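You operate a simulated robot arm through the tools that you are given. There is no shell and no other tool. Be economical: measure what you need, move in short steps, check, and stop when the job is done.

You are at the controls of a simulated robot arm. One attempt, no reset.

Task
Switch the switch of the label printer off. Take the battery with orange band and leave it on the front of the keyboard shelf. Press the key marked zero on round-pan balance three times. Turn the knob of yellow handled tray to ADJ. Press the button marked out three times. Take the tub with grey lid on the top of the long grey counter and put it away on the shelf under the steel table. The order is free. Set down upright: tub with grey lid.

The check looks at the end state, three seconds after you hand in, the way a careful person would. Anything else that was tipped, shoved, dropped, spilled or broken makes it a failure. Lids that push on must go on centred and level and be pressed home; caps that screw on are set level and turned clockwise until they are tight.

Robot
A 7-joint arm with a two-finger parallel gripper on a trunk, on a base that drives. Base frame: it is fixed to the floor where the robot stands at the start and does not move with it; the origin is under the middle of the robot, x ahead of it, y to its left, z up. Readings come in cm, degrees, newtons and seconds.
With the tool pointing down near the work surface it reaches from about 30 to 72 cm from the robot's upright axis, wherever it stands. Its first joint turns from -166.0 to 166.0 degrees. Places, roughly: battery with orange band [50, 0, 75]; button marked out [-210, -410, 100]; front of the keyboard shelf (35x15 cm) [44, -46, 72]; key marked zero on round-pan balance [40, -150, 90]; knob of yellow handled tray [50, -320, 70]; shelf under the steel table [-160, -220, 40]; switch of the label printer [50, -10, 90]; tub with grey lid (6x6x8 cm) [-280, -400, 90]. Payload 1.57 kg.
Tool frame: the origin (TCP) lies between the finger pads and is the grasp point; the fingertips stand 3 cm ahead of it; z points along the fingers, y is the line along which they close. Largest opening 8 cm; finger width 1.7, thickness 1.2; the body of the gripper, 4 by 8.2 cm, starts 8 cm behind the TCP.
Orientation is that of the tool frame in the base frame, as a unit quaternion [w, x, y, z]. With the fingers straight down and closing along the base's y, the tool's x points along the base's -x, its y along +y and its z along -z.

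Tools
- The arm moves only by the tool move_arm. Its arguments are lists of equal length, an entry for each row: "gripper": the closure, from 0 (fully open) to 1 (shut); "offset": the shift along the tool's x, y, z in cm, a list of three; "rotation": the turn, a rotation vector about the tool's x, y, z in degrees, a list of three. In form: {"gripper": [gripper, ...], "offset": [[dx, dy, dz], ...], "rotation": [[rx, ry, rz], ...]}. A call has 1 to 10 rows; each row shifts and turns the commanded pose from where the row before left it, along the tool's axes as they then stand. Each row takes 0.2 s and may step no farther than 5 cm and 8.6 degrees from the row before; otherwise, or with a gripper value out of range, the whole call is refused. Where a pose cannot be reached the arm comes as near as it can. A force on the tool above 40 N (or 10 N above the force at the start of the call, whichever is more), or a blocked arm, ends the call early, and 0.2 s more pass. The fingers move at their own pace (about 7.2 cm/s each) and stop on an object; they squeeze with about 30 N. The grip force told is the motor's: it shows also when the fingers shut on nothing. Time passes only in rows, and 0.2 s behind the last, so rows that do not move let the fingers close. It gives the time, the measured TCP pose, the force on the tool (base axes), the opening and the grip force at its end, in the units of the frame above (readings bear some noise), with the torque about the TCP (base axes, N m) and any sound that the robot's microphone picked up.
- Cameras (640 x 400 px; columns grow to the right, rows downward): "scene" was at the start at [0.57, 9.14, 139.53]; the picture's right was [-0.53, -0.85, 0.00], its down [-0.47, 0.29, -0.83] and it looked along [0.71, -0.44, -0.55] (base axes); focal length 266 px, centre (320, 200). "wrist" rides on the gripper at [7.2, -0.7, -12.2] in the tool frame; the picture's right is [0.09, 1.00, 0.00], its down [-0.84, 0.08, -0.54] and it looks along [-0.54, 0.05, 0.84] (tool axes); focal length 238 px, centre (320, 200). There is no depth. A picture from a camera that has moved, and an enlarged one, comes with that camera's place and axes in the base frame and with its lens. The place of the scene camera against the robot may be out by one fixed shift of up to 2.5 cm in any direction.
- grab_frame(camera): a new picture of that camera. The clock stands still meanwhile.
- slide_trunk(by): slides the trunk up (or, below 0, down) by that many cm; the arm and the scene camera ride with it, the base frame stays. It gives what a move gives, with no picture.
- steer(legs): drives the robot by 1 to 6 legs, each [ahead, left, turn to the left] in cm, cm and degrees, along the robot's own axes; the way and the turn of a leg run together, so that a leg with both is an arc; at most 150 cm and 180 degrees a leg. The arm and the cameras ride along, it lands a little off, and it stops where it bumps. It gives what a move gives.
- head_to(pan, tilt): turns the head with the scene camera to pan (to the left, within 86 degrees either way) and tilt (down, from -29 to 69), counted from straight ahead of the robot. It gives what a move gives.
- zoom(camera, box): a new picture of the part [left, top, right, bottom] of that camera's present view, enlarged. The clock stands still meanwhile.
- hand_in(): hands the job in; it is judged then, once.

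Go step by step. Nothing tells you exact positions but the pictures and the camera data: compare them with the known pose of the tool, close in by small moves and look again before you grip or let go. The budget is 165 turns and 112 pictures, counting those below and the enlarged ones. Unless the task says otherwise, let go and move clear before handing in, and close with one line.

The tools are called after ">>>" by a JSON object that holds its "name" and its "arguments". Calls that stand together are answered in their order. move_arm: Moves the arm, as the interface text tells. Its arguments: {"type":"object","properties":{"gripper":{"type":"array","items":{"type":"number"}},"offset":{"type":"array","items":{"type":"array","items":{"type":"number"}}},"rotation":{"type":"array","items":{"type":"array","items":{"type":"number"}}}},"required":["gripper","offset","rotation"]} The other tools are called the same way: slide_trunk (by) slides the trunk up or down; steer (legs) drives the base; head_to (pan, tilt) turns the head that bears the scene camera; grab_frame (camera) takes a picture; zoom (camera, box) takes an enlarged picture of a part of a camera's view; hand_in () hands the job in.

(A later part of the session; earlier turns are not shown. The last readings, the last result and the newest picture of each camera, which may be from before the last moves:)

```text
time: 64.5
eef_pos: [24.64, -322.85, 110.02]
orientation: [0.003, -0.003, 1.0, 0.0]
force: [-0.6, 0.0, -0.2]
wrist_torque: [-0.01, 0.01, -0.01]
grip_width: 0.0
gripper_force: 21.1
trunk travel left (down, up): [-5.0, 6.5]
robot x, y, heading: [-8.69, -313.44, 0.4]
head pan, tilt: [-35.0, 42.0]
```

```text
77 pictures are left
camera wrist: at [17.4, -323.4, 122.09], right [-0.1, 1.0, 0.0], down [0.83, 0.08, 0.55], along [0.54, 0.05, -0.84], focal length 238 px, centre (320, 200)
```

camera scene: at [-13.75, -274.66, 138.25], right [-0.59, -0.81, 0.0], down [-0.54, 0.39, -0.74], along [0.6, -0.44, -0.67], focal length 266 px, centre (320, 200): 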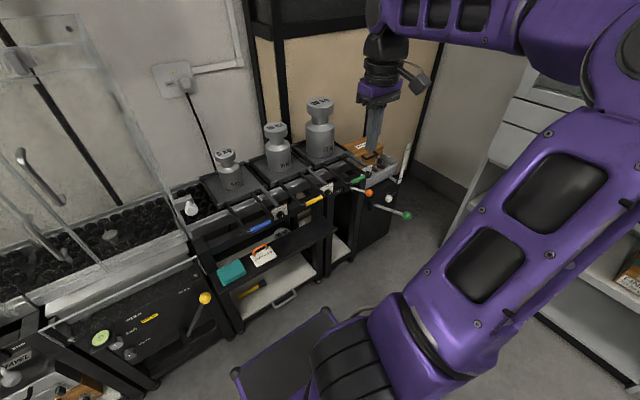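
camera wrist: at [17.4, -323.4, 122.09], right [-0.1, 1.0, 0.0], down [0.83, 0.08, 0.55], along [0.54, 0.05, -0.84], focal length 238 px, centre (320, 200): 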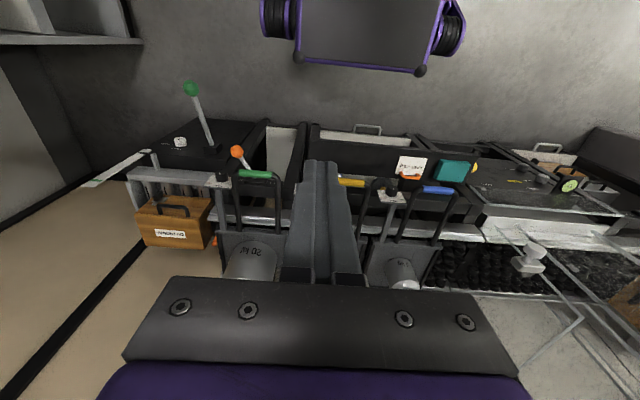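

>>> {"name": "move_arm", "arguments": {"gripper": [0, 0, 0, 0, 0, 0], "offset": [[-2.9, -0.08, 3.7], [-2.9, -0.08, 3.7], [-2.9, -0.08, 3.7], [-2.9, -0.08, 3.7], [-2.9, -0.08, 3.7], [-2.9, -0.08, 3.7]], "rotation": [[0, 0, 0], [0, 0, 0], [0, 0, 0], [0, 0, 0], [0, 0, 0], [0, 0, 0]]}}

>>> {"name": "grab_frame", "arguments": {"camera": "wrist"}}

>>> {"name": "zoom", "arguments": {"camera": "wrist", "box": [240, 80, 400, 180]}}

```text
time: 65.9
eef_pos: [42.38, -323.52, 87.85]
orientation: [0.003, -0.002, 1.0, 0.0]
force: [-0.5, -0.2, 0.1]
wrist_torque: [-0.01, -0.02, -0.02]
grip_width: 8.01
gripper_force: 0.0
trunk travel left (down, up): [-5.0, 6.5]
robot x, y, heading: [-8.96, -313.56, 0.4]
head pan, tilt: [-35.0, 42.0]
```

```text
76 pictures are left
camera wrist: at [35.0, -324.0, 99.93], right [-0.1, 1.0, 0.0], down [0.83, 0.08, 0.55], along [0.55, 0.05, -0.84], focal length 238 px, centre (320, 200)
```

wrist: 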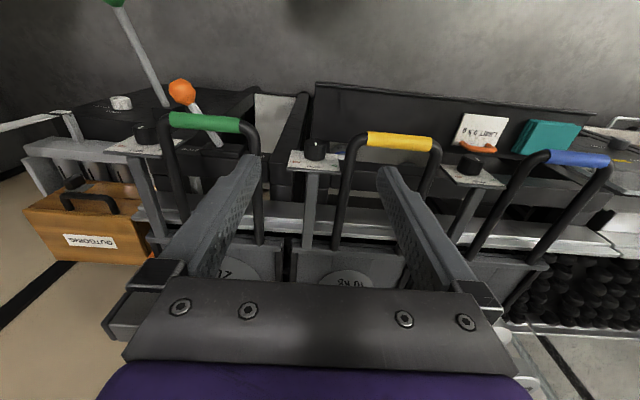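

```text
4.00 times, centred on (320, 130) of wrist
camera zoom: at [35.0, -324.0, 99.93], right [-0.1, 1.0, 0.0], down [0.83, 0.08, 0.55], along [0.55, 0.05, -0.84], focal length 953 px, centre (320, 480)
```

zoom: 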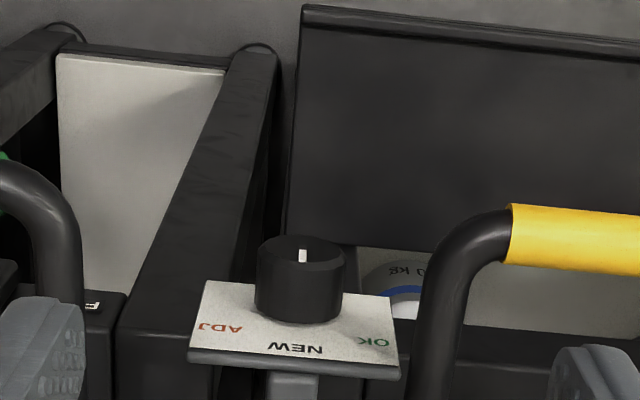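

>>> {"name": "zoom", "arguments": {"camera": "scene", "box": [200, 130, 400, 270]}}

```text
2.86 times, centred on (300, 200) of scene
camera zoom: at [-9.07, -304.53, 138.25], right [-0.57, -0.82, 0.0], down [-0.55, 0.38, -0.74], along [0.61, -0.42, -0.67], focal length 760 px, centre (377, 200)
```

zoom: 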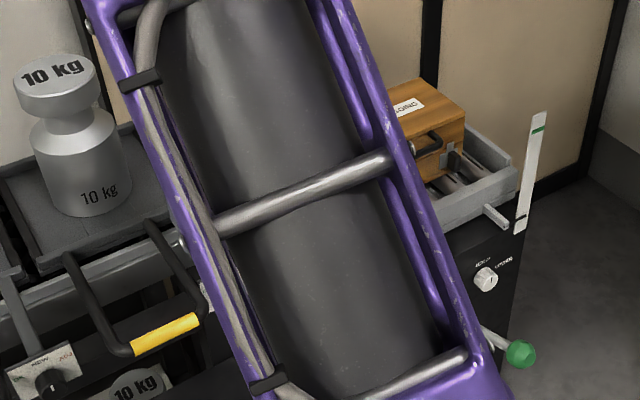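

The plate is actually near-vertical facing the robot (OK left, NEW top, ADJ right as seen from the robot), so the knob axis is horizontal. I'll back up and turn the tool to point forward.

>>> {"name": "steer", "arguments": {"legs": [[-10, 0, 0]]}}

>>> {"name": "move_arm", "arguments": {"gripper": [0, 0, 0, 0, 0, 0, 0, 0, 0, 0], "offset": [[0, 0, 0], [0, 0, 0], [0, 0, 0], [0, 0, 0], [0, 0, 0], [0, 0, 0], [0, 0, 0], [0, 0, 0], [0, 0, 0], [0, 0, 0]], "rotation": [[0, -8.2, 0], [0, -8.2, 0], [0, -8.2, 0], [0, -8.2, 0], [0, -8.2, 0], [0, -8.2, 0], [0, -8.2, 0], [0, -8.2, 0], [0, -8.2, 0], [0, -8.2, 0]]}}

>>> {"name": "move_arm", "arguments": {"gripper": [0.3], "offset": [[0, 0, 0]], "rotation": [[0, -8.0, 0]]}}

>>> {"name": "grab_frame", "arguments": {"camera": "wrist"}}

>>> {"name": "grab_frame", "arguments": {"camera": "scene"}}

```text
time: 67.1
eef_pos: [32.28, -323.55, 87.84]
orientation: [0.003, -0.003, 1.0, -0.001]
force: [1.5, -0.2, 0.2]
wrist_torque: [0.01, -0.01, -0.02]
grip_width: 8.01
gripper_force: 0.0
trunk travel left (down, up): [-5.0, 6.5]
robot x, y, heading: [-18.56, -313.94, 0.3]
head pan, tilt: [-35.0, 42.0]
```

```text
time: 69.3
eef_pos: [32.36, -323.54, 87.84]
orientation: [0.659, -0.004, 0.752, 0.002]
force: [0.3, 0.4, 0.9]
wrist_torque: [0.01, 0.01, 0.01]
grip_width: 8.02
gripper_force: 0.1
trunk travel left (down, up): [-5.0, 6.5]
robot x, y, heading: [-18.65, -313.52, 0.4]
head pan, tilt: [-35.0, 42.0]
```

```text
time: 69.7
eef_pos: [32.36, -323.56, 88.0]
orientation: [0.71, -0.003, 0.705, 0.001]
force: [-0.3, 0.0, 0.0]
wrist_torque: [0.01, 0.0, 0.04]
grip_width: 5.6
gripper_force: 0.0
trunk travel left (down, up): [-5.0, 6.5]
robot x, y, heading: [-18.79, -313.63, 0.4]
head pan, tilt: [-35.0, 42.0]
```

```text
73 pictures are left
camera wrist: at [20.23, -324.1, 80.58], right [-0.01, 1.0, -0.09], down [-0.55, 0.08, 0.83], along [0.84, 0.06, 0.55], focal length 238 px, centre (320, 200)
```

wrist: 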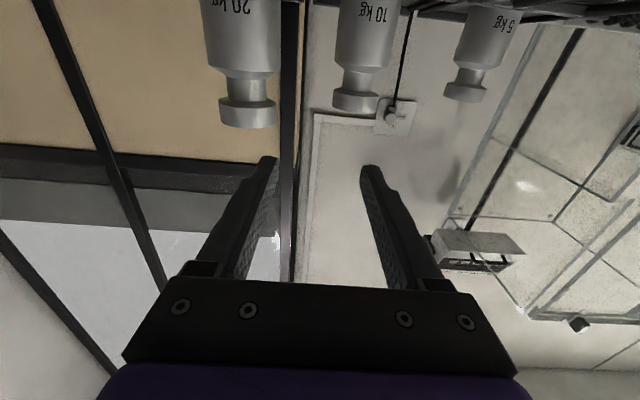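

```text
72 pictures are left
camera scene: at [-18.96, -304.59, 138.25], right [-0.57, -0.82, 0.0], down [-0.55, 0.38, -0.74], along [0.61, -0.42, -0.67], focal length 266 px, centre (320, 200)
```

scene: 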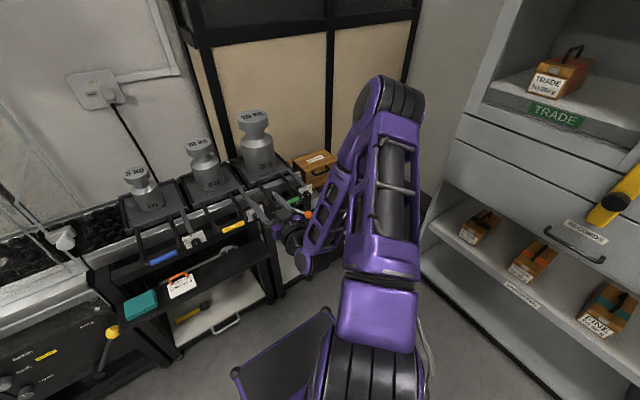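

>>> {"name": "move_arm", "arguments": {"gripper": [0.4, 0.4, 0.4, 0.4, 0.4], "offset": [[4.2, 0, 0], [4.2, 0, 0], [4.2, 0, 0], [4.1, 0, 0], [0, 0, 4]], "rotation": [[0, 0, 0], [0, 0, 0], [0, 0, 0], [0, 0, 0], [0, 0, 0]]}}

>>> {"name": "grab_frame", "arguments": {"camera": "wrist"}}

>>> {"name": "zoom", "arguments": {"camera": "scene", "box": [150, 170, 350, 310]}}

```text
time: 70.9
eef_pos: [36.45, -323.48, 70.95]
orientation: [0.709, -0.002, 0.705, 0.0]
force: [0.4, -0.3, -0.1]
wrist_torque: [-0.02, 0.01, 0.0]
grip_width: 4.78
gripper_force: 0.0
trunk travel left (down, up): [-5.0, 6.5]
robot x, y, heading: [-18.85, -313.38, 0.3]
head pan, tilt: [-35.0, 42.0]
```

```text
71 pictures are left
camera wrist: at [24.31, -324.14, 63.75], right [-0.01, 1.0, -0.09], down [-0.55, 0.08, 0.83], along [0.84, 0.06, 0.54], focal length 238 px, centre (320, 200)
```

wrist: 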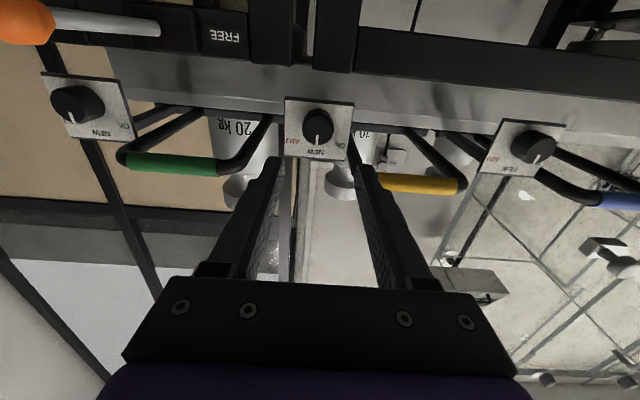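

```text
2.86 times, centred on (250, 240) of scene
camera zoom: at [-18.95, -304.6, 138.25], right [-0.57, -0.82, 0.0], down [-0.55, 0.38, -0.74], along [0.61, -0.42, -0.67], focal length 760 px, centre (520, 86)
```

zoom: 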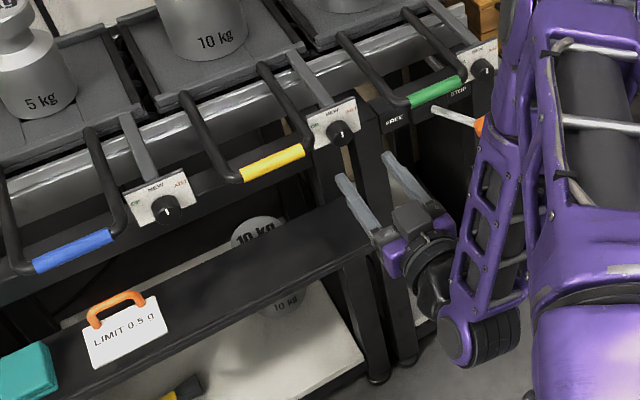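

>>> {"name": "zoom", "arguments": {"camera": "wrist", "box": [260, 80, 380, 170]}}

```text
4.44 times, centred on (320, 125) of wrist
camera zoom: at [24.31, -324.14, 63.75], right [-0.01, 1.0, -0.09], down [-0.55, 0.08, 0.83], along [0.84, 0.06, 0.54], focal length 1059 px, centre (320, 533)
```

zoom: 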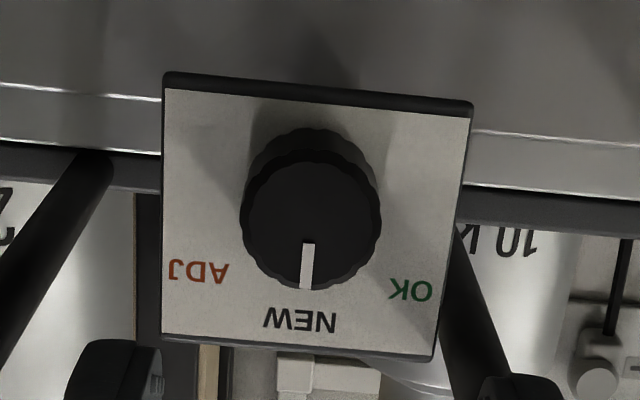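

>>> {"name": "move_arm", "arguments": {"gripper": [0.45, 0.45, 0.45, 0.45], "offset": [[0.85, 0, 2], [0, 0, 2.5], [0, 0, 2], [0, 0, 1]], "rotation": [[0, 0, 0], [0, 0, 0], [0, 0, 0], [0, 0, 0]]}}

>>> {"name": "grab_frame", "arguments": {"camera": "wrist"}}

```text
time: 71.9
eef_pos: [44.05, -323.36, 70.25]
orientation: [0.709, -0.003, 0.706, 0.002]
force: [-0.1, 0.6, -0.5]
wrist_torque: [0.02, 0.0, 0.0]
grip_width: 4.39
gripper_force: 0.0
trunk travel left (down, up): [-5.0, 6.5]
robot x, y, heading: [-18.67, -313.59, 0.4]
head pan, tilt: [-35.0, 42.0]
```

```text
68 pictures are left
camera wrist: at [31.85, -324.06, 63.0], right [-0.01, 1.0, -0.09], down [-0.55, 0.08, 0.83], along [0.84, 0.06, 0.54], focal length 238 px, centre (320, 200)
```

wrist: 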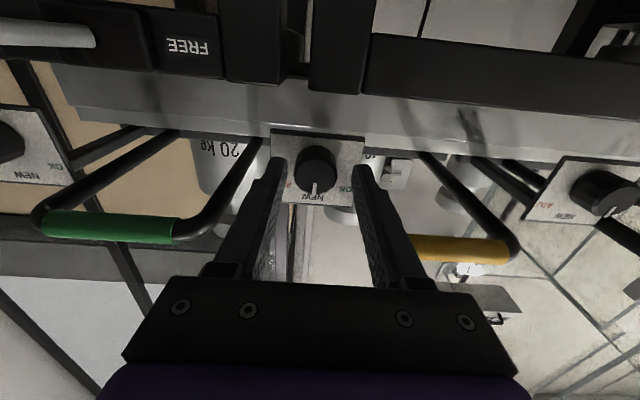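

>>> {"name": "move_arm", "arguments": {"gripper": [0.45, 1, 1, 1, 1], "offset": [[0.35, -0.2, 0.2], [0, 0, 0], [0, 0, 0], [0, 0, 0], [0, 0, 0]], "rotation": [[0, 0, 0], [0, 0, 0], [0, 0, 0], [0, 0, 0], [0, 0, 0]]}}

>>> {"name": "zoom", "arguments": {"camera": "wrist", "box": [260, 110, 380, 220]}}

```text
time: 73.1
eef_pos: [44.2, -323.72, 69.76]
orientation: [0.71, -0.003, 0.704, 0.001]
force: [3.8, -1.6, -0.1]
wrist_torque: [0.0, 0.01, -0.61]
grip_width: 2.87
gripper_force: 37.9
trunk travel left (down, up): [-5.0, 6.5]
robot x, y, heading: [-18.58, -313.54, 0.4]
head pan, tilt: [-35.0, 42.0]
```

```text
3.64 times, centred on (320, 165) of wrist
camera zoom: at [32.07, -324.32, 62.66], right [-0.01, 1.0, -0.09], down [-0.55, 0.08, 0.83], along [0.84, 0.06, 0.55], focal length 867 px, centre (320, 327)
```

zoom: 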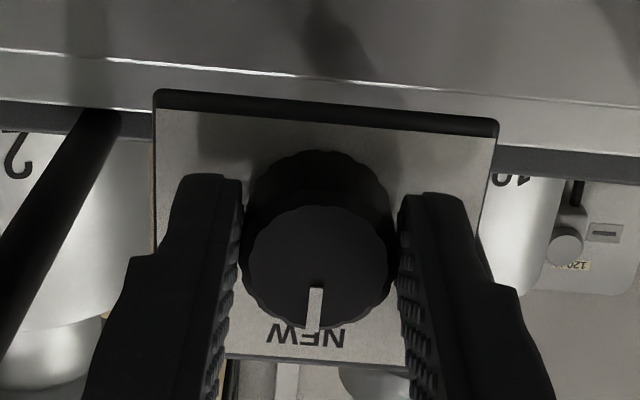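

Gripped. Turn clockwise (about tool z) about 50°.

>>> {"name": "move_arm", "arguments": {"gripper": [1, 1, 1, 1, 1, 1, 1], "offset": [[0, 0, 0], [0, 0, 0], [0, 0, 0], [0, 0, 0], [0, 0, 0], [0, 0, 0], [0, 0, 0]], "rotation": [[0, 0, 8.4], [0, 0, 8.4], [0, 0, 8.4], [0, 0, 8.4], [0, 0, 8.4], [0, 0, 8.4], [0, 0, 0]]}}

>>> {"name": "zoom", "arguments": {"camera": "wrist", "box": [240, 90, 400, 220]}}

```text
time: 74.7
eef_pos: [44.38, -323.69, 70.24]
orientation: [0.641, 0.297, 0.639, 0.305]
force: [3.8, 4.2, 3.7]
wrist_torque: [-0.01, 0.24, -0.3]
grip_width: 2.89
gripper_force: 38.4
trunk travel left (down, up): [-5.0, 6.5]
robot x, y, heading: [-18.82, -313.8, 0.3]
head pan, tilt: [-35.0, 42.0]
```

```text
3.08 times, centred on (320, 155) of wrist
camera zoom: at [32.01, -318.46, 64.85], right [-0.01, 0.71, 0.71], down [-0.54, -0.6, 0.59], along [0.84, -0.38, 0.39], focal length 733 px, centre (320, 338)
```

zoom: 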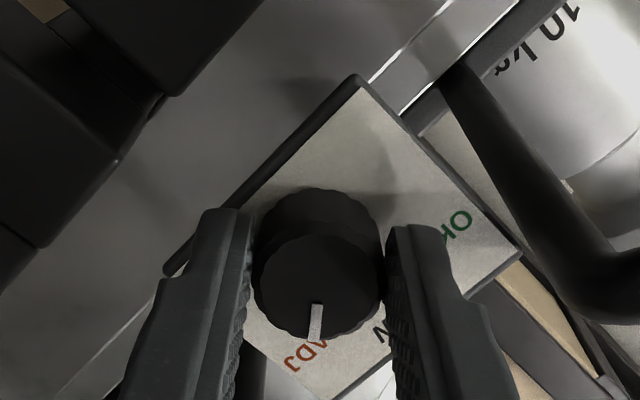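

>>> {"name": "move_arm", "arguments": {"gripper": [1, 1, 0.5, 0.45, 0.45, 0.45], "offset": [[0, 0, 0], [0, 0, 0], [0, 0, 0], [0, 0, 0], [0, 0, -3], [0, 0, -4]], "rotation": [[0, 0, 2.5], [0, 0, 0], [0, 0, 0], [0, 0, 0], [0, 0, 0], [0, 0, 0]]}}

>>> {"name": "zoom", "arguments": {"camera": "wrist", "box": [240, 60, 400, 180]}}

```text
time: 76.1
eef_pos: [37.23, -323.69, 70.0]
orientation: [0.635, 0.311, 0.632, 0.317]
force: [-0.2, 0.0, 0.4]
wrist_torque: [0.02, 0.0, 0.0]
grip_width: 4.41
gripper_force: 0.0
trunk travel left (down, up): [-5.0, 6.5]
robot x, y, heading: [-18.77, -313.58, 0.3]
head pan, tilt: [-35.0, 42.0]
```

```text
3.33 times, centred on (320, 120) of wrist
camera zoom: at [25.0, -318.37, 65.01], right [-0.01, 0.68, 0.74], down [-0.54, -0.62, 0.56], along [0.84, -0.39, 0.37], focal length 794 px, centre (320, 467)
```

zoom: 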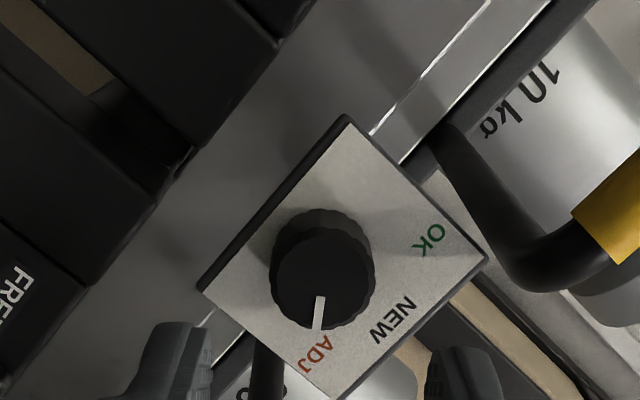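

Knob points at ADJ. Now I back away and restore the arm to pointing down, then look around for the counter.

>>> {"name": "steer", "arguments": {"legs": [[-30, 0, 0]]}}

>>> {"name": "move_arm", "arguments": {"gripper": [0.5, 0.5, 0.5, 0.5, 0.5, 0.5, 0.5, 0.5, 0.5, 0.5], "offset": [[0, 0, 0], [0, 0, 0], [0, 0, 0], [0, 0, 0], [0, 0, 0], [0, 0, 0], [0, 0, 0], [-5, 0, 0], [-5, 0, 0], [-5, 0, 0]], "rotation": [[0, 0, -7.6], [0, 0, -7.6], [0, 0, -7.6], [0, 0, -7.6], [0, 0, -7.6], [0, 0, -7.6], [0, 0, -7.6], [0, 0, 0], [0, 0, 0], [0, 0, 0]]}}

>>> {"name": "move_arm", "arguments": {"gripper": [0.5, 0.5, 0.5, 0.5, 0.5, 0.5, 0.5, 0.5, 0.5, 0.5], "offset": [[-3, 0, 0], [-3, 0, 0], [0, 0, 0], [0, 0, 0], [0, 0, 0], [0, 0, 0], [0, 0, 0], [0, 0, 0], [0, 0, 0], [0, 0, 0]], "rotation": [[0, 8.5, 0], [0, 8.5, 0], [0, 8.5, 0], [0, 8.5, 0], [0, 8.5, 0], [0, 8.5, 0], [0, 8.5, 0], [0, 8.5, 0], [0, 8.5, 0], [0, 8.5, 0]]}}

>>> {"name": "head_to", "arguments": {"pan": -86, "tilt": 20}}

>>> {"name": "grab_frame", "arguments": {"camera": "scene"}}

```text
time: 78.1
eef_pos: [7.05, -324.07, 70.01]
orientation: [0.635, 0.313, 0.632, 0.316]
force: [0.0, 0.2, -1.0]
wrist_torque: [-0.02, -0.03, -0.01]
grip_width: 4.39
gripper_force: 0.0
trunk travel left (down, up): [-5.0, 6.5]
robot x, y, heading: [-48.63, -313.98, 0.1]
head pan, tilt: [-35.0, 42.0]
```

```text
time: 80.3
eef_pos: [7.03, -324.09, 85.17]
orientation: [0.709, -0.003, 0.705, -0.002]
force: [0.6, -0.5, -0.1]
wrist_torque: [0.01, -0.02, 0.04]
grip_width: 4.01
gripper_force: 0.2
trunk travel left (down, up): [-5.0, 6.5]
robot x, y, heading: [-49.14, -314.02, 0.1]
head pan, tilt: [-35.0, 42.0]
```

```text
time: 82.5
eef_pos: [7.34, -323.8, 90.95]
orientation: [0.045, -0.001, 0.999, -0.004]
force: [-1.2, -0.4, -0.3]
wrist_torque: [0.0, -0.04, 0.01]
grip_width: 3.98
gripper_force: 0.0
trunk travel left (down, up): [-5.0, 6.5]
robot x, y, heading: [-48.84, -313.87, 0.3]
head pan, tilt: [-35.0, 42.0]
```

```text
time: 83.7
eef_pos: [7.43, -323.94, 91.02]
orientation: [0.047, -0.001, 0.999, -0.003]
force: [0.2, -0.7, 0.2]
wrist_torque: [-0.02, 0.0, 0.03]
grip_width: 3.98
gripper_force: 0.2
trunk travel left (down, up): [-5.0, 6.5]
robot x, y, heading: [-48.99, -313.92, 0.3]
head pan, tilt: [-85.9, 20.0]
```

```text
64 pictures are left
camera scene: at [-55.18, -309.24, 141.68], right [-1.0, -0.07, 0.0], down [-0.03, 0.34, -0.94], along [0.07, -0.94, -0.34], focal length 266 px, centre (320, 200)
```

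scene: 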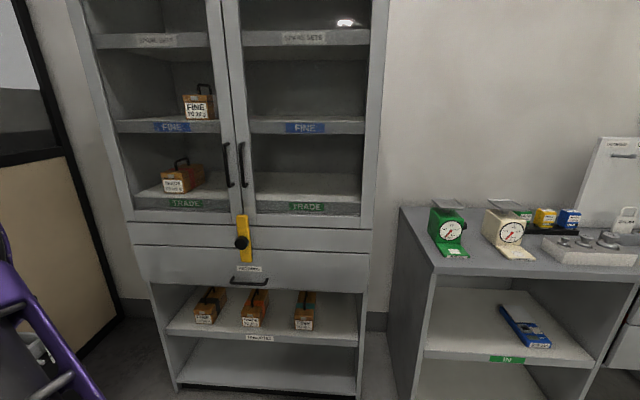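

>>> {"name": "move_arm", "arguments": {"gripper": [1, 1, 1, 1, 1, 1], "offset": [[3.5, 0, -3], [3.5, 2, -3], [3.5, 2, -3], [3.5, 2, -3], [3.5, 2, -3], [3.5, 2, -3]], "rotation": [[0, 5.3, 0], [0, 0, 0], [0, 0, 0], [0, 0, 0], [0, 0, 0], [0, 0, 0]]}}

>>> {"name": "steer", "arguments": {"legs": [[-100, 0, 0]]}}

>>> {"name": "grab_frame", "arguments": {"camera": "scene"}}

```text
refused: row 2 steps farther than a row can; nothing moved
```

```text
time: 88.9
eef_pos: [-91.82, -324.2, 90.97]
orientation: [0.047, -0.004, 0.999, -0.003]
force: [0.3, 0.4, -0.4]
wrist_torque: [0.01, 0.02, 0.01]
grip_width: 4.02
gripper_force: 0.0
trunk travel left (down, up): [-5.0, 6.5]
robot x, y, heading: [-148.14, -314.33, 0.6]
head pan, tilt: [-85.9, 20.0]
```

```text
63 pictures are left
camera scene: at [-154.49, -309.84, 141.68], right [-1.0, -0.08, 0.0], down [-0.03, 0.34, -0.94], along [0.07, -0.94, -0.34], focal length 266 px, centre (320, 200)
```

scene: 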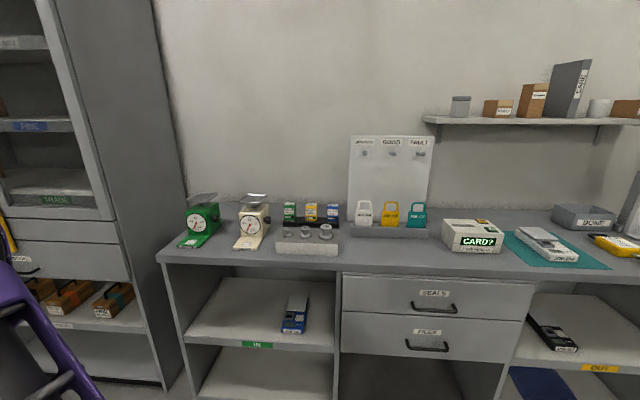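

>>> {"name": "move_arm", "arguments": {"gripper": [1, 1, 1, 1, 1, 1], "offset": [[3.3, 0, -3], [3.3, 1.5, -3], [3.3, 1.5, -3], [3.3, 1.5, -3], [3.3, 1.5, -3], [3.3, 1.5, -3]], "rotation": [[0, 5.3, 0], [0, 0, 0], [0, 0, 0], [0, 0, 0], [0, 0, 0], [0, 0, 0]]}}

>>> {"name": "steer", "arguments": {"legs": [[-57, 0, 0], [0, 0, -91]]}}

>>> {"name": "head_to", "arguments": {"pan": 0, "tilt": 30}}

>>> {"name": "grab_frame", "arguments": {"camera": "scene"}}

>>> {"name": "grab_frame", "arguments": {"camera": "wrist"}}

```text
time: 90.3
eef_pos: [-111.95, -316.76, 108.53]
orientation: [-0.001, -0.003, 1.0, -0.002]
force: [-0.9, -0.2, -0.7]
wrist_torque: [0.0, 0.02, -0.01]
grip_width: 0.0
gripper_force: 21.4
trunk travel left (down, up): [-5.0, 6.5]
robot x, y, heading: [-147.99, -314.18, 0.6]
head pan, tilt: [-85.9, 20.0]
```

```text
time: 97.5
eef_pos: [-208.25, -351.04, 108.61]
orientation: [-0.002, 0.709, 0.706, -0.003]
force: [-0.1, -0.8, 0.1]
wrist_torque: [0.03, -0.02, 0.0]
grip_width: 0.0
gripper_force: 21.5
trunk travel left (down, up): [-5.0, 6.5]
robot x, y, heading: [-205.6, -314.82, -90.2]
head pan, tilt: [-85.9, 20.0]
```

```text
time: 99.1
eef_pos: [-208.3, -351.02, 108.26]
orientation: [-0.004, 0.709, 0.705, 0.001]
force: [-0.5, 1.8, 0.1]
wrist_torque: [-0.03, -0.03, -0.02]
grip_width: 0.0
gripper_force: 21.3
trunk travel left (down, up): [-5.0, 6.5]
robot x, y, heading: [-205.41, -314.59, -90.2]
head pan, tilt: [0.0, 30.0]
```

```text
62 pictures are left
camera scene: at [-191.16, -314.91, 140.41], right [-0.98, 0.2, 0.0], down [0.09, 0.46, -0.88], along [-0.18, -0.87, -0.47], focal length 266 px, centre (320, 200)
```

scene: 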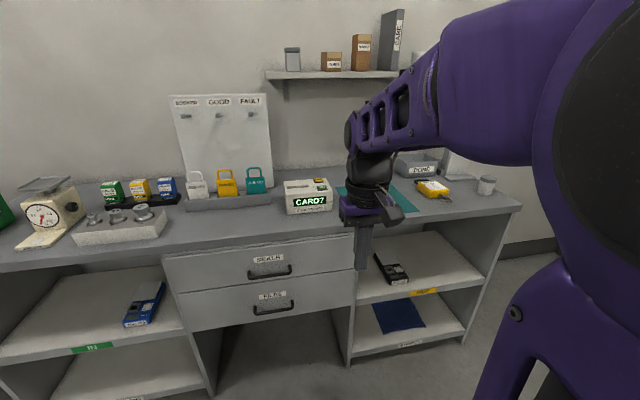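

```text
61 pictures are left
camera wrist: at [-208.89, -343.74, 120.52], right [1.0, 0.09, 0.0], down [0.08, -0.84, 0.54], along [0.04, -0.53, -0.84], focal length 238 px, centre (320, 200)
```

wrist: 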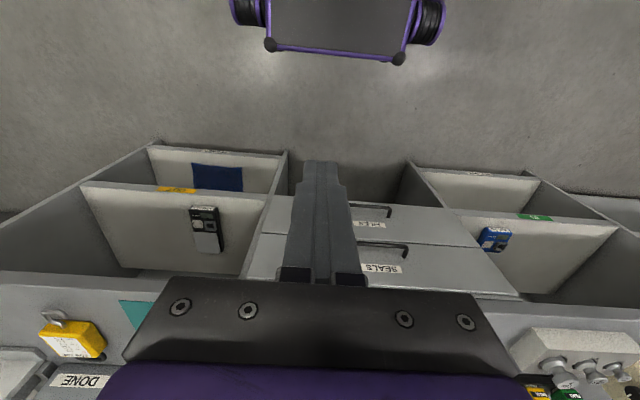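

>>> {"name": "zoom", "arguments": {"camera": "scene", "box": [260, 150, 400, 240]}}

>>> {"name": "zoom", "arguments": {"camera": "scene", "box": [390, 130, 530, 220]}}

```text
4.44 times, centred on (330, 195) of scene
camera zoom: at [-191.16, -314.91, 140.41], right [-0.98, 0.2, 0.0], down [0.09, 0.46, -0.88], along [-0.18, -0.87, -0.47], focal length 1183 px, centre (276, 222)
```

zoom: 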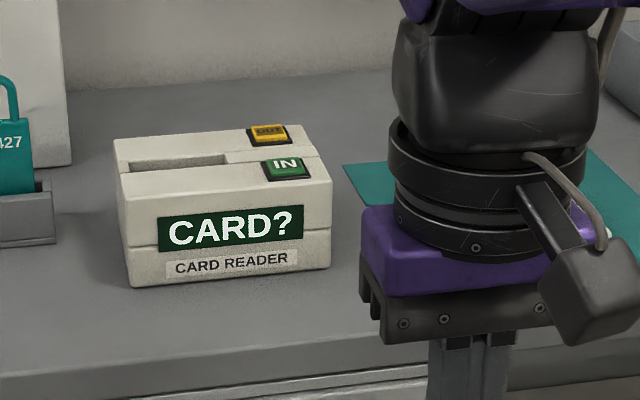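

```text
4.44 times, centred on (460, 175) of scene
camera zoom: at [-191.16, -314.91, 140.41], right [-0.98, 0.2, 0.0], down [0.09, 0.46, -0.88], along [-0.18, -0.87, -0.47], focal length 1183 px, centre (-302, 311)
```

zoom: 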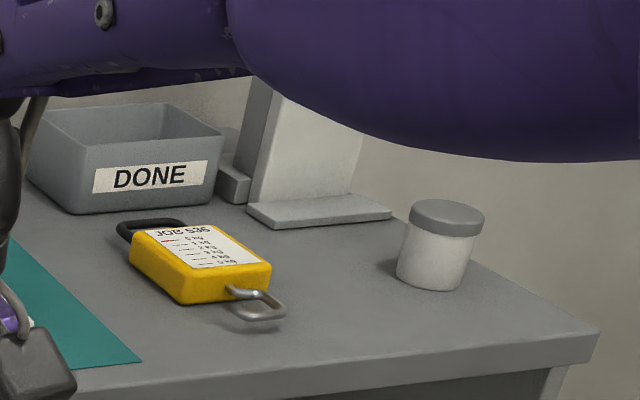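

The card reader has IN and OUT (yellow, rear) buttons; OUT is about (-210,-410,98). The tub is further right on the same counter. Drive forward.

>>> {"name": "steer", "arguments": {"legs": [[34, 0, 0]]}}

>>> {"name": "move_arm", "arguments": {"gripper": [1, 1, 1], "offset": [[-4, -0.5, -1], [-4, -0.5, -1], [-4, -0.5, 0]], "rotation": [[0, 0, 0], [0, 0, 0], [0, 0, 0]]}}

>>> {"name": "grab_frame", "arguments": {"camera": "wrist"}}

```text
time: 101.3
eef_pos: [-208.52, -385.1, 108.27]
orientation: [-0.004, 0.708, 0.706, 0.001]
force: [0.5, -0.4, 0.2]
wrist_torque: [-0.01, -0.03, -0.04]
grip_width: 0.0
gripper_force: 21.8
trunk travel left (down, up): [-5.0, 6.5]
robot x, y, heading: [-205.15, -348.93, -90.5]
head pan, tilt: [0.0, 30.0]
```

```text
time: 102.1
eef_pos: [-209.96, -397.16, 110.29]
orientation: [-0.005, 0.709, 0.705, 0.001]
force: [0.2, 0.7, -0.3]
wrist_torque: [-0.03, 0.01, -0.01]
grip_width: 0.0
gripper_force: 21.2
trunk travel left (down, up): [-5.0, 6.5]
robot x, y, heading: [-205.2, -348.8, -90.2]
head pan, tilt: [0.0, 30.0]
```

```text
58 pictures are left
camera wrist: at [-210.56, -389.86, 122.48], right [1.0, 0.09, -0.01], down [0.08, -0.84, 0.54], along [0.04, -0.53, -0.84], focal length 238 px, centre (320, 200)
```

wrist: 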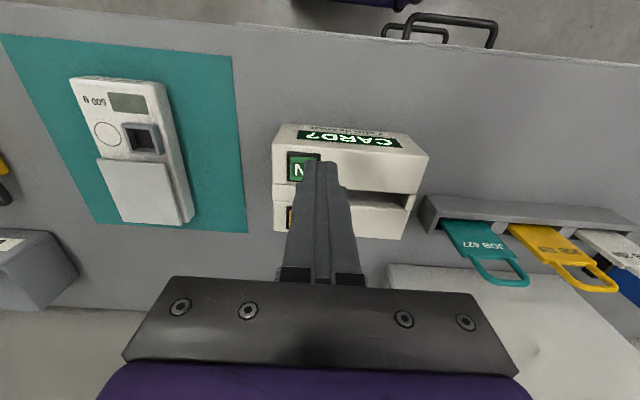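

>>> {"name": "move_arm", "arguments": {"gripper": [1, 1], "offset": [[-2, 2, 3], [-2, 2, 3]], "rotation": [[0, 0, 0], [0, 0, 0]]}}

>>> {"name": "zoom", "arguments": {"camera": "wrist", "box": [180, 80, 380, 220]}}

```text
time: 102.7
eef_pos: [-206.06, -401.16, 104.23]
orientation: [-0.005, 0.709, 0.705, 0.001]
force: [-0.4, 0.0, -1.1]
wrist_torque: [-0.02, -0.01, -0.01]
grip_width: 0.03
gripper_force: 20.9
trunk travel left (down, up): [-5.0, 6.5]
robot x, y, heading: [-205.53, -348.88, -90.5]
head pan, tilt: [0.0, 30.0]
```

```text
2.86 times, centred on (280, 150) of wrist
camera zoom: at [-206.64, -393.91, 116.4], right [1.0, 0.09, 0.0], down [0.08, -0.84, 0.54], along [0.04, -0.53, -0.84], focal length 681 px, centre (434, 343)
```

zoom: 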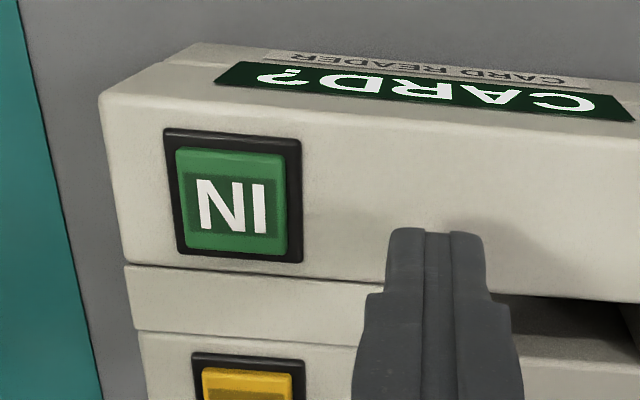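

>>> {"name": "move_arm", "arguments": {"gripper": [1, 1], "offset": [[-3.7, -2.97, 0.3], [-3.7, -2.97, 0.3]], "rotation": [[0, 0, 0], [0, 0, 0]]}}

>>> {"name": "zoom", "arguments": {"camera": "wrist", "box": [220, 80, 420, 220]}}

>>> {"name": "zoom", "arguments": {"camera": "scene", "box": [220, 150, 460, 320]}}

```text
time: 103.3
eef_pos: [-212.13, -408.51, 103.59]
orientation: [-0.005, 0.709, 0.705, 0.001]
force: [0.2, 0.1, -0.3]
wrist_torque: [-0.02, 0.02, -0.02]
grip_width: 0.01
gripper_force: 20.9
trunk travel left (down, up): [-5.0, 6.5]
robot x, y, heading: [-205.63, -348.74, -90.2]
head pan, tilt: [0.0, 30.0]
```

```text
2.86 times, centred on (320, 150) of wrist
camera zoom: at [-212.69, -401.26, 115.79], right [1.0, 0.09, -0.01], down [0.08, -0.84, 0.54], along [0.04, -0.53, -0.84], focal length 681 px, centre (320, 343)
```

zoom: 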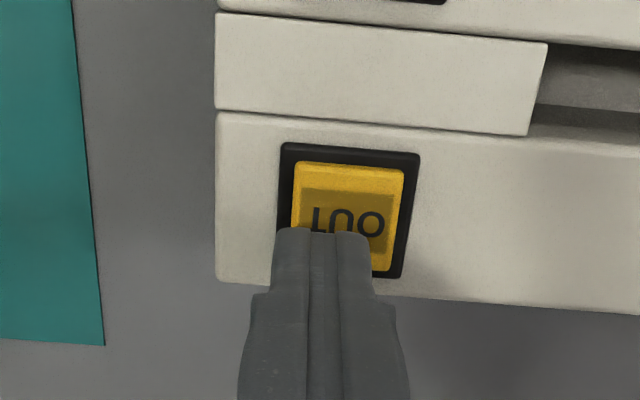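

```text
2.35 times, centred on (340, 235) of scene
camera zoom: at [-189.51, -349.13, 140.07], right [-1.0, 0.01, 0.0], down [0.0, 0.5, -0.87], along [0.0, -0.87, -0.5], focal length 626 px, centre (273, 118)
```

zoom: 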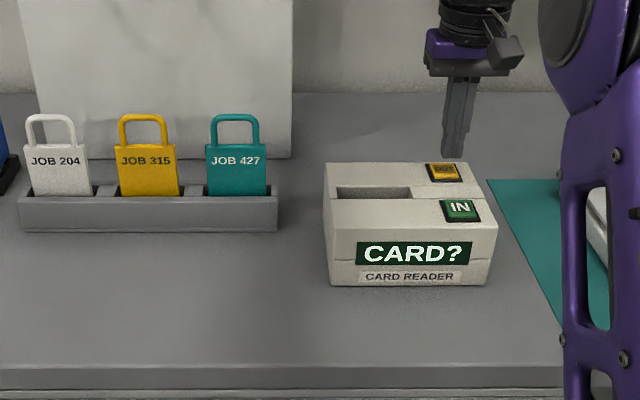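

>>> {"name": "move_arm", "arguments": {"gripper": [1, 1, 1, 1, 1, 1], "offset": [[0, 0.65, 1], [0, 0, 1.3], [0, 0, 0.4], [0, 0, 0.3], [0, 0, 0.2], [0, 0, 0.2]], "rotation": [[0, 0, 0], [0, 0, 0], [0, 0, 0], [0, 0, 0], [0, 0, 0], [0, 0, 0]]}}

```text
time: 104.3
eef_pos: [-211.46, -408.54, 101.47]
orientation: [0.001, 0.709, 0.705, -0.008]
force: [0.8, 5.9, 14.0]
wrist_torque: [0.22, -0.05, 0.03]
grip_width: 0.0
gripper_force: 21.4
trunk travel left (down, up): [-5.0, 6.5]
robot x, y, heading: [-205.1, -348.86, -90.2]
head pan, tilt: [0.0, 30.0]
heard: click
stopped in row 4: the force on the tool passed its limit at 43 N (the readings are from after the stop); the commanded pose is now the measured one
```

>>> {"name": "move_arm", "arguments": {"gripper": [1, 1, 1, 1, 1], "offset": [[0, 0, -1.2], [0, 0, 0], [0, 0, 0.7], [0, 0, 0.25], [0, 0, 0.2]], "rotation": [[0, 0, 0], [0, 0, 0], [0, 0, 0], [0, 0, 0], [0, 0, 0]]}}

```text
time: 105.5
eef_pos: [-211.44, -408.69, 101.4]
orientation: [0.0, 0.709, 0.705, -0.006]
force: [-0.1, -0.8, 15.5]
wrist_torque: [0.07, -0.01, -0.01]
grip_width: 0.0
gripper_force: 21.1
trunk travel left (down, up): [-5.0, 6.5]
robot x, y, heading: [-205.28, -349.08, -90.5]
head pan, tilt: [0.0, 30.0]
heard: click
```

>>> {"name": "move_arm", "arguments": {"gripper": [1, 1, 1, 1, 1], "offset": [[0, 0, -1.2], [0, 0, 0], [0, 0, 0.75], [0, 0, 0.25], [0, 0, 0.2]], "rotation": [[0, 0, 0], [0, 0, 0], [0, 0, 0], [0, 0, 0], [0, 0, 0]]}}

>>> {"name": "move_arm", "arguments": {"gripper": [1, 1, 1, 1, 1], "offset": [[0, 0, -2], [0, 0, -4], [0, 0, -4], [4, 0, -2], [4, 0, 0]], "rotation": [[0, 0, 0], [0, 0, 0], [0, 0, 0], [0, 0, 0], [0, 0, 0]]}}

>>> {"name": "head_to", "arguments": {"pan": -30, "tilt": 35}}

>>> {"name": "grab_frame", "arguments": {"camera": "scene"}}

```text
time: 106.7
eef_pos: [-211.42, -408.6, 101.5]
orientation: [0.002, 0.709, 0.705, -0.007]
force: [-0.7, 0.5, 15.3]
wrist_torque: [0.06, 0.0, -0.04]
grip_width: 0.0
gripper_force: 20.6
trunk travel left (down, up): [-5.0, 6.5]
robot x, y, heading: [-205.4, -348.69, -90.6]
head pan, tilt: [0.0, 30.0]
heard: click
```

```text
time: 107.9
eef_pos: [-211.32, -400.59, 113.22]
orientation: [0.0, 0.708, 0.706, -0.005]
force: [0.9, -0.4, 0.4]
wrist_torque: [0.03, 0.0, 0.02]
grip_width: 0.0
gripper_force: 21.5
trunk travel left (down, up): [-5.0, 6.5]
robot x, y, heading: [-205.66, -348.84, -90.3]
head pan, tilt: [0.0, 30.0]
```

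```text
time: 108.8
eef_pos: [-211.31, -400.69, 113.27]
orientation: [0.0, 0.709, 0.705, -0.004]
force: [-0.2, -0.9, 0.3]
wrist_torque: [-0.02, 0.0, 0.0]
grip_width: 0.01
gripper_force: 21.3
trunk travel left (down, up): [-5.0, 6.5]
robot x, y, heading: [-205.42, -348.62, -90.4]
head pan, tilt: [-30.0, 35.0]
```

```text
54 pictures are left
camera scene: at [-193.91, -347.71, 139.3], right [-0.86, 0.5, 0.0], down [0.29, 0.5, -0.82], along [-0.41, -0.71, -0.57], focal length 266 px, centre (320, 200)
```

scene: 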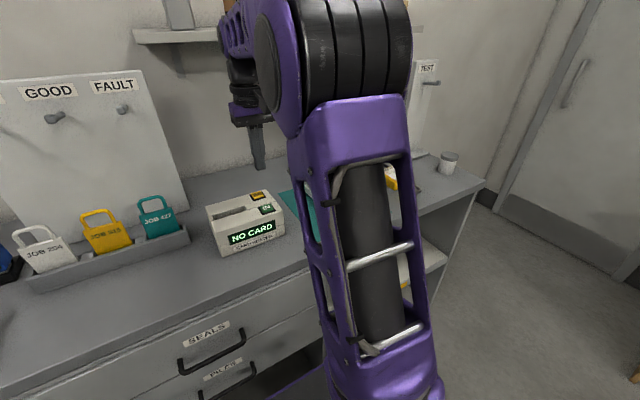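

Display reads NO CARD after three clicks. Next the tub at about (-280,-401). Retract arm and drive right.

>>> {"name": "move_arm", "arguments": {"gripper": [1, 1, 1, 1], "offset": [[4, 0, 0], [4, 0, 0], [4, 0, 0], [3, 0, 0]], "rotation": [[0, 0, 0], [0, 0, 0], [0, 0, 0], [0, 0, 0]]}}

>>> {"name": "steer", "arguments": {"legs": [[0, -68, 0]]}}

>>> {"name": "move_arm", "arguments": {"gripper": [0, 0, 0, 0], "offset": [[-4, 0, 2], [-4, 0, 2], [-2, 0, 0], [0, 0, 0]], "rotation": [[0, 0, 0], [0, 0, 0], [0, 0, 0], [0, 0, 0]]}}

>>> {"name": "grab_frame", "arguments": {"camera": "wrist"}}

>>> {"name": "grab_frame", "arguments": {"camera": "scene"}}

```text
time: 109.8
eef_pos: [-211.23, -385.52, 113.31]
orientation: [0.0, 0.709, 0.706, -0.003]
force: [0.0, 0.8, -0.3]
wrist_torque: [0.03, 0.0, -0.03]
grip_width: 0.0
gripper_force: 21.3
trunk travel left (down, up): [-5.0, 6.5]
robot x, y, heading: [-205.24, -349.01, -90.1]
head pan, tilt: [-30.0, 35.0]
```

```text
time: 116.8
eef_pos: [-279.43, -385.29, 113.18]
orientation: [0.0, 0.709, 0.705, -0.004]
force: [-1.0, 0.4, -0.7]
wrist_torque: [0.0, 0.0, 0.03]
grip_width: 0.01
gripper_force: 21.5
trunk travel left (down, up): [-5.0, 6.5]
robot x, y, heading: [-273.9, -348.6, -90.4]
head pan, tilt: [-30.0, 35.0]
```

```text
time: 117.8
eef_pos: [-279.49, -395.35, 109.16]
orientation: [0.0, 0.709, 0.705, -0.005]
force: [0.1, -0.5, -0.2]
wrist_torque: [0.02, 0.0, 0.06]
grip_width: 7.98
gripper_force: 0.1
trunk travel left (down, up): [-5.0, 6.5]
robot x, y, heading: [-273.81, -348.44, -90.4]
head pan, tilt: [-30.0, 35.0]
```

```text
53 pictures are left
camera wrist: at [-280.07, -387.93, 121.37], right [1.0, 0.09, -0.01], down [0.08, -0.83, 0.55], along [0.04, -0.54, -0.84], focal length 238 px, centre (320, 200)
```

wrist: 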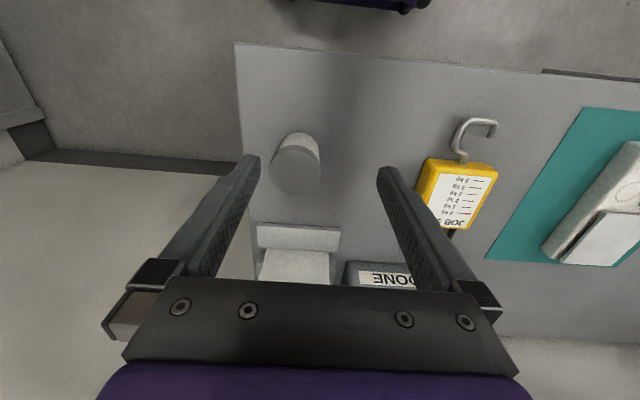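

```text
52 pictures are left
camera scene: at [-262.1, -347.35, 139.3], right [-0.86, 0.51, 0.0], down [0.29, 0.5, -0.82], along [-0.41, -0.71, -0.57], focal length 266 px, centre (320, 200)
```

scene: 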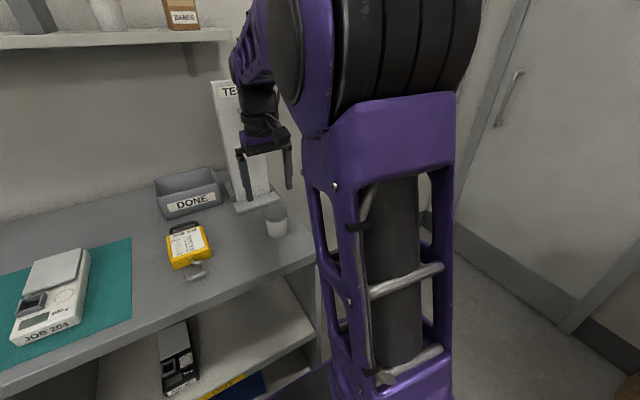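

>>> {"name": "move_arm", "arguments": {"gripper": [0, 0], "offset": [[-2.5, -1.3, 2.2], [-2.5, -1.3, 2.2]], "rotation": [[0, 0, 0], [0, 0, 0]]}}

>>> {"name": "grab_frame", "arguments": {"camera": "wrist"}}

```text
time: 118.4
eef_pos: [-282.27, -400.25, 104.85]
orientation: [0.0, 0.709, 0.705, -0.005]
force: [0.2, 0.9, 0.3]
wrist_torque: [-0.01, 0.01, -0.01]
grip_width: 8.01
gripper_force: 0.0
trunk travel left (down, up): [-5.0, 6.5]
robot x, y, heading: [-273.5, -348.4, -90.3]
head pan, tilt: [-30.0, 35.0]
```

```text
51 pictures are left
camera wrist: at [-282.77, -392.8, 116.98], right [1.0, 0.09, -0.01], down [0.08, -0.83, 0.55], along [0.04, -0.55, -0.84], focal length 238 px, centre (320, 200)
```

wrist: 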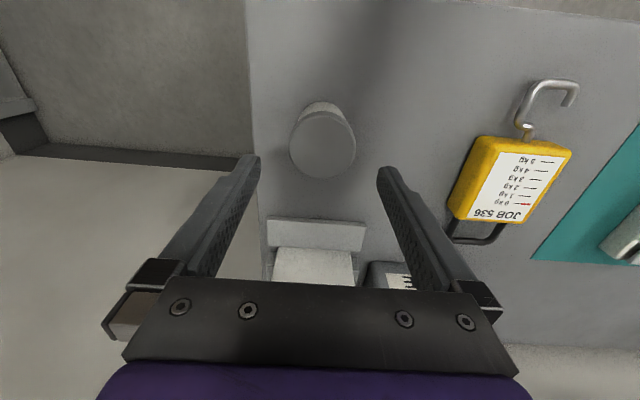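

Tub at (-282.1,-400.3), top z≈96.7. Since it must go under a table, I'll grasp it with the tool pitched 45°. Back up a bit and tilt.

>>> {"name": "steer", "arguments": {"legs": [[-10, 0, 0]]}}

>>> {"name": "move_arm", "arguments": {"gripper": [0, 0, 0, 0, 0, 0], "offset": [[0, 0, 0], [0, 0, 0], [0, 0, 0], [0, 0, 0], [0, 0, 0], [0, 0, 0]], "rotation": [[0, -7.5, 0], [0, -7.5, 0], [0, -7.5, 0], [0, -7.5, 0], [0, -7.5, 0], [0, -7.5, 0]]}}

>>> {"name": "grab_frame", "arguments": {"camera": "wrist"}}

```text
time: 119.6
eef_pos: [-282.06, -390.31, 104.88]
orientation: [-0.001, 0.709, 0.705, -0.005]
force: [0.3, -0.6, 0.3]
wrist_torque: [0.0, 0.0, 0.0]
grip_width: 8.02
gripper_force: 0.0
trunk travel left (down, up): [-5.0, 6.5]
robot x, y, heading: [-273.58, -338.56, -90.5]
head pan, tilt: [-30.0, 35.0]
```

```text
time: 121.0
eef_pos: [-282.16, -390.32, 104.88]
orientation: [0.269, 0.653, 0.652, -0.277]
force: [-0.2, -0.8, 0.6]
wrist_torque: [-0.01, 0.02, -0.05]
grip_width: 7.97
gripper_force: 0.1
trunk travel left (down, up): [-5.0, 6.5]
robot x, y, heading: [-273.96, -338.48, -90.4]
head pan, tilt: [-30.0, 35.0]
```

```text
50 pictures are left
camera wrist: at [-282.73, -376.42, 108.3], right [1.0, 0.06, -0.07], down [0.08, -0.2, 0.98], along [0.04, -0.98, -0.21], focal length 238 px, centre (320, 200)
```

wrist: 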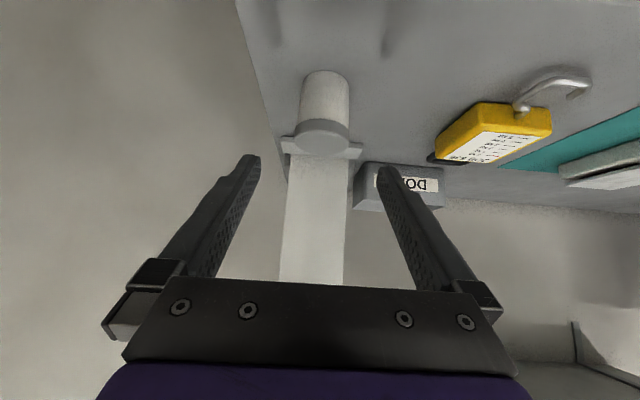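

>>> {"name": "move_arm", "arguments": {"gripper": [0, 0, 0], "offset": [[1, 0.1, 3], [0, 0, 4], [0, 0, 3]], "rotation": [[0, 0, 0], [0, 0, 0], [0, 0, 0]]}}

>>> {"name": "grab_frame", "arguments": {"camera": "wrist"}}

>>> {"name": "grab_frame", "arguments": {"camera": "scene"}}

```text
time: 121.8
eef_pos: [-282.04, -396.84, 97.02]
orientation: [0.269, 0.654, 0.651, -0.276]
force: [0.7, 0.3, -0.2]
wrist_torque: [0.02, -0.01, 0.01]
grip_width: 8.0
gripper_force: 0.1
trunk travel left (down, up): [-5.0, 6.5]
robot x, y, heading: [-273.93, -338.47, -90.1]
head pan, tilt: [-30.0, 35.0]
```

```text
49 pictures are left
camera wrist: at [-282.67, -382.93, 100.57], right [1.0, 0.06, -0.07], down [0.08, -0.2, 0.98], along [0.04, -0.98, -0.21], focal length 238 px, centre (320, 200)
```

wrist: 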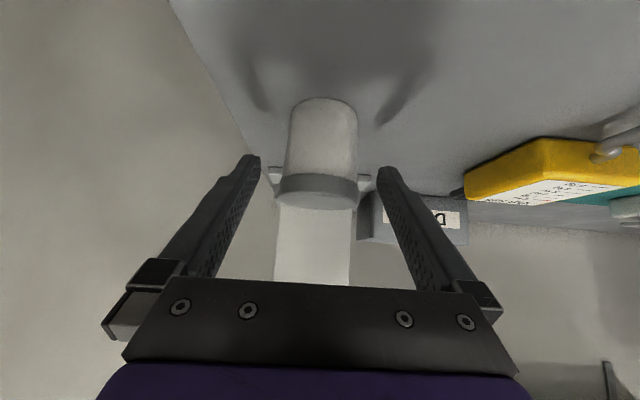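

```text
48 pictures are left
camera scene: at [-262.05, -337.45, 139.3], right [-0.86, 0.51, 0.0], down [0.29, 0.49, -0.82], along [-0.41, -0.71, -0.57], focal length 266 px, centre (320, 200)
```

scene: 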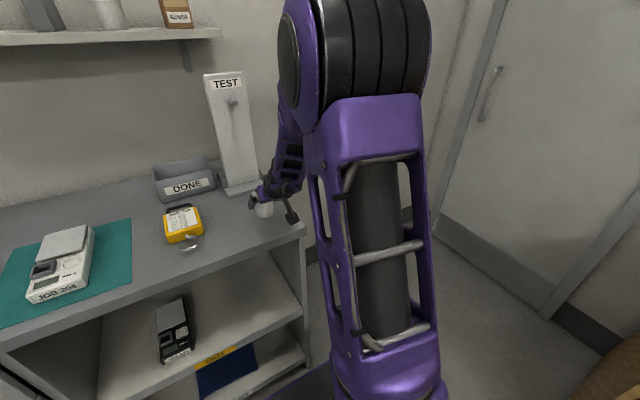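

>>> {"name": "move_arm", "arguments": {"gripper": [0, 0, 0], "offset": [[0, 0, 2.5], [0, 0, 1.5], [0, 0, 0.6]], "rotation": [[0, 0, 0], [0, 0, 0], [0, 0, 0]]}}

>>> {"name": "grab_frame", "arguments": {"camera": "wrist"}}

```text
time: 122.6
eef_pos: [-282.31, -400.21, 93.91]
orientation: [0.27, 0.654, 0.651, -0.276]
force: [-0.4, 0.5, -0.2]
wrist_torque: [-0.02, 0.01, -0.03]
grip_width: 7.98
gripper_force: 0.0
trunk travel left (down, up): [-5.0, 6.5]
robot x, y, heading: [-273.62, -338.39, -90.8]
head pan, tilt: [-30.0, 35.0]
```

```text
47 pictures are left
camera wrist: at [-282.76, -386.15, 97.3], right [1.0, 0.06, -0.07], down [0.08, -0.2, 0.98], along [0.04, -0.98, -0.21], focal length 238 px, centre (320, 200)
```

wrist: 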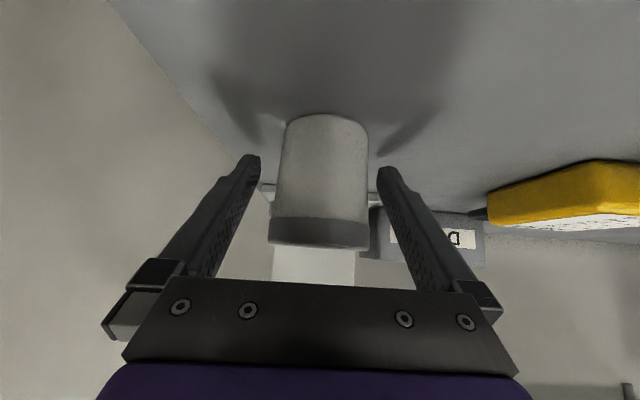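

>>> {"name": "move_arm", "arguments": {"gripper": [1, 1, 1, 1], "offset": [[0, 0, 0], [0, 0, 0], [0, 0, 0], [0, 0, 0]], "rotation": [[0, 0, 0], [0, 0, 0], [0, 0, 0], [0, 0, 0]]}}

>>> {"name": "move_arm", "arguments": {"gripper": [1, 1, 1, 1], "offset": [[-0.7, 0, -0.7], [-2, 0, -2], [-3, 0, -3], [-3, 0, -3]], "rotation": [[0, 0, 0], [0, 0, 0], [0, 0, 0], [0, 0, 0]]}}

>>> {"name": "grab_frame", "arguments": {"camera": "wrist"}}

```text
time: 123.6
eef_pos: [-282.14, -399.9, 93.89]
orientation: [0.27, 0.653, 0.652, -0.275]
force: [-0.1, -0.3, -0.5]
wrist_torque: [-0.01, -0.01, 0.02]
grip_width: 5.62
gripper_force: 30.1
trunk travel left (down, up): [-5.0, 6.5]
robot x, y, heading: [-273.79, -338.33, -90.4]
head pan, tilt: [-30.0, 35.0]
```

```text
time: 124.6
eef_pos: [-282.12, -399.84, 106.29]
orientation: [0.269, 0.653, 0.652, -0.275]
force: [-0.2, 0.1, -0.7]
wrist_torque: [0.01, -0.01, 0.0]
grip_width: 5.64
gripper_force: 30.1
trunk travel left (down, up): [-5.0, 6.5]
robot x, y, heading: [-273.6, -338.42, -90.3]
head pan, tilt: [-30.0, 35.0]
```

```text
46 pictures are left
camera wrist: at [-282.7, -385.99, 109.7], right [1.0, 0.06, -0.07], down [0.08, -0.2, 0.98], along [0.04, -0.98, -0.21], focal length 238 px, centre (320, 200)
```

wrist: 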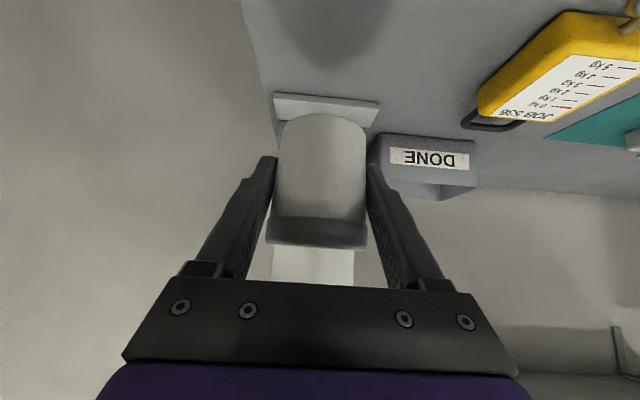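

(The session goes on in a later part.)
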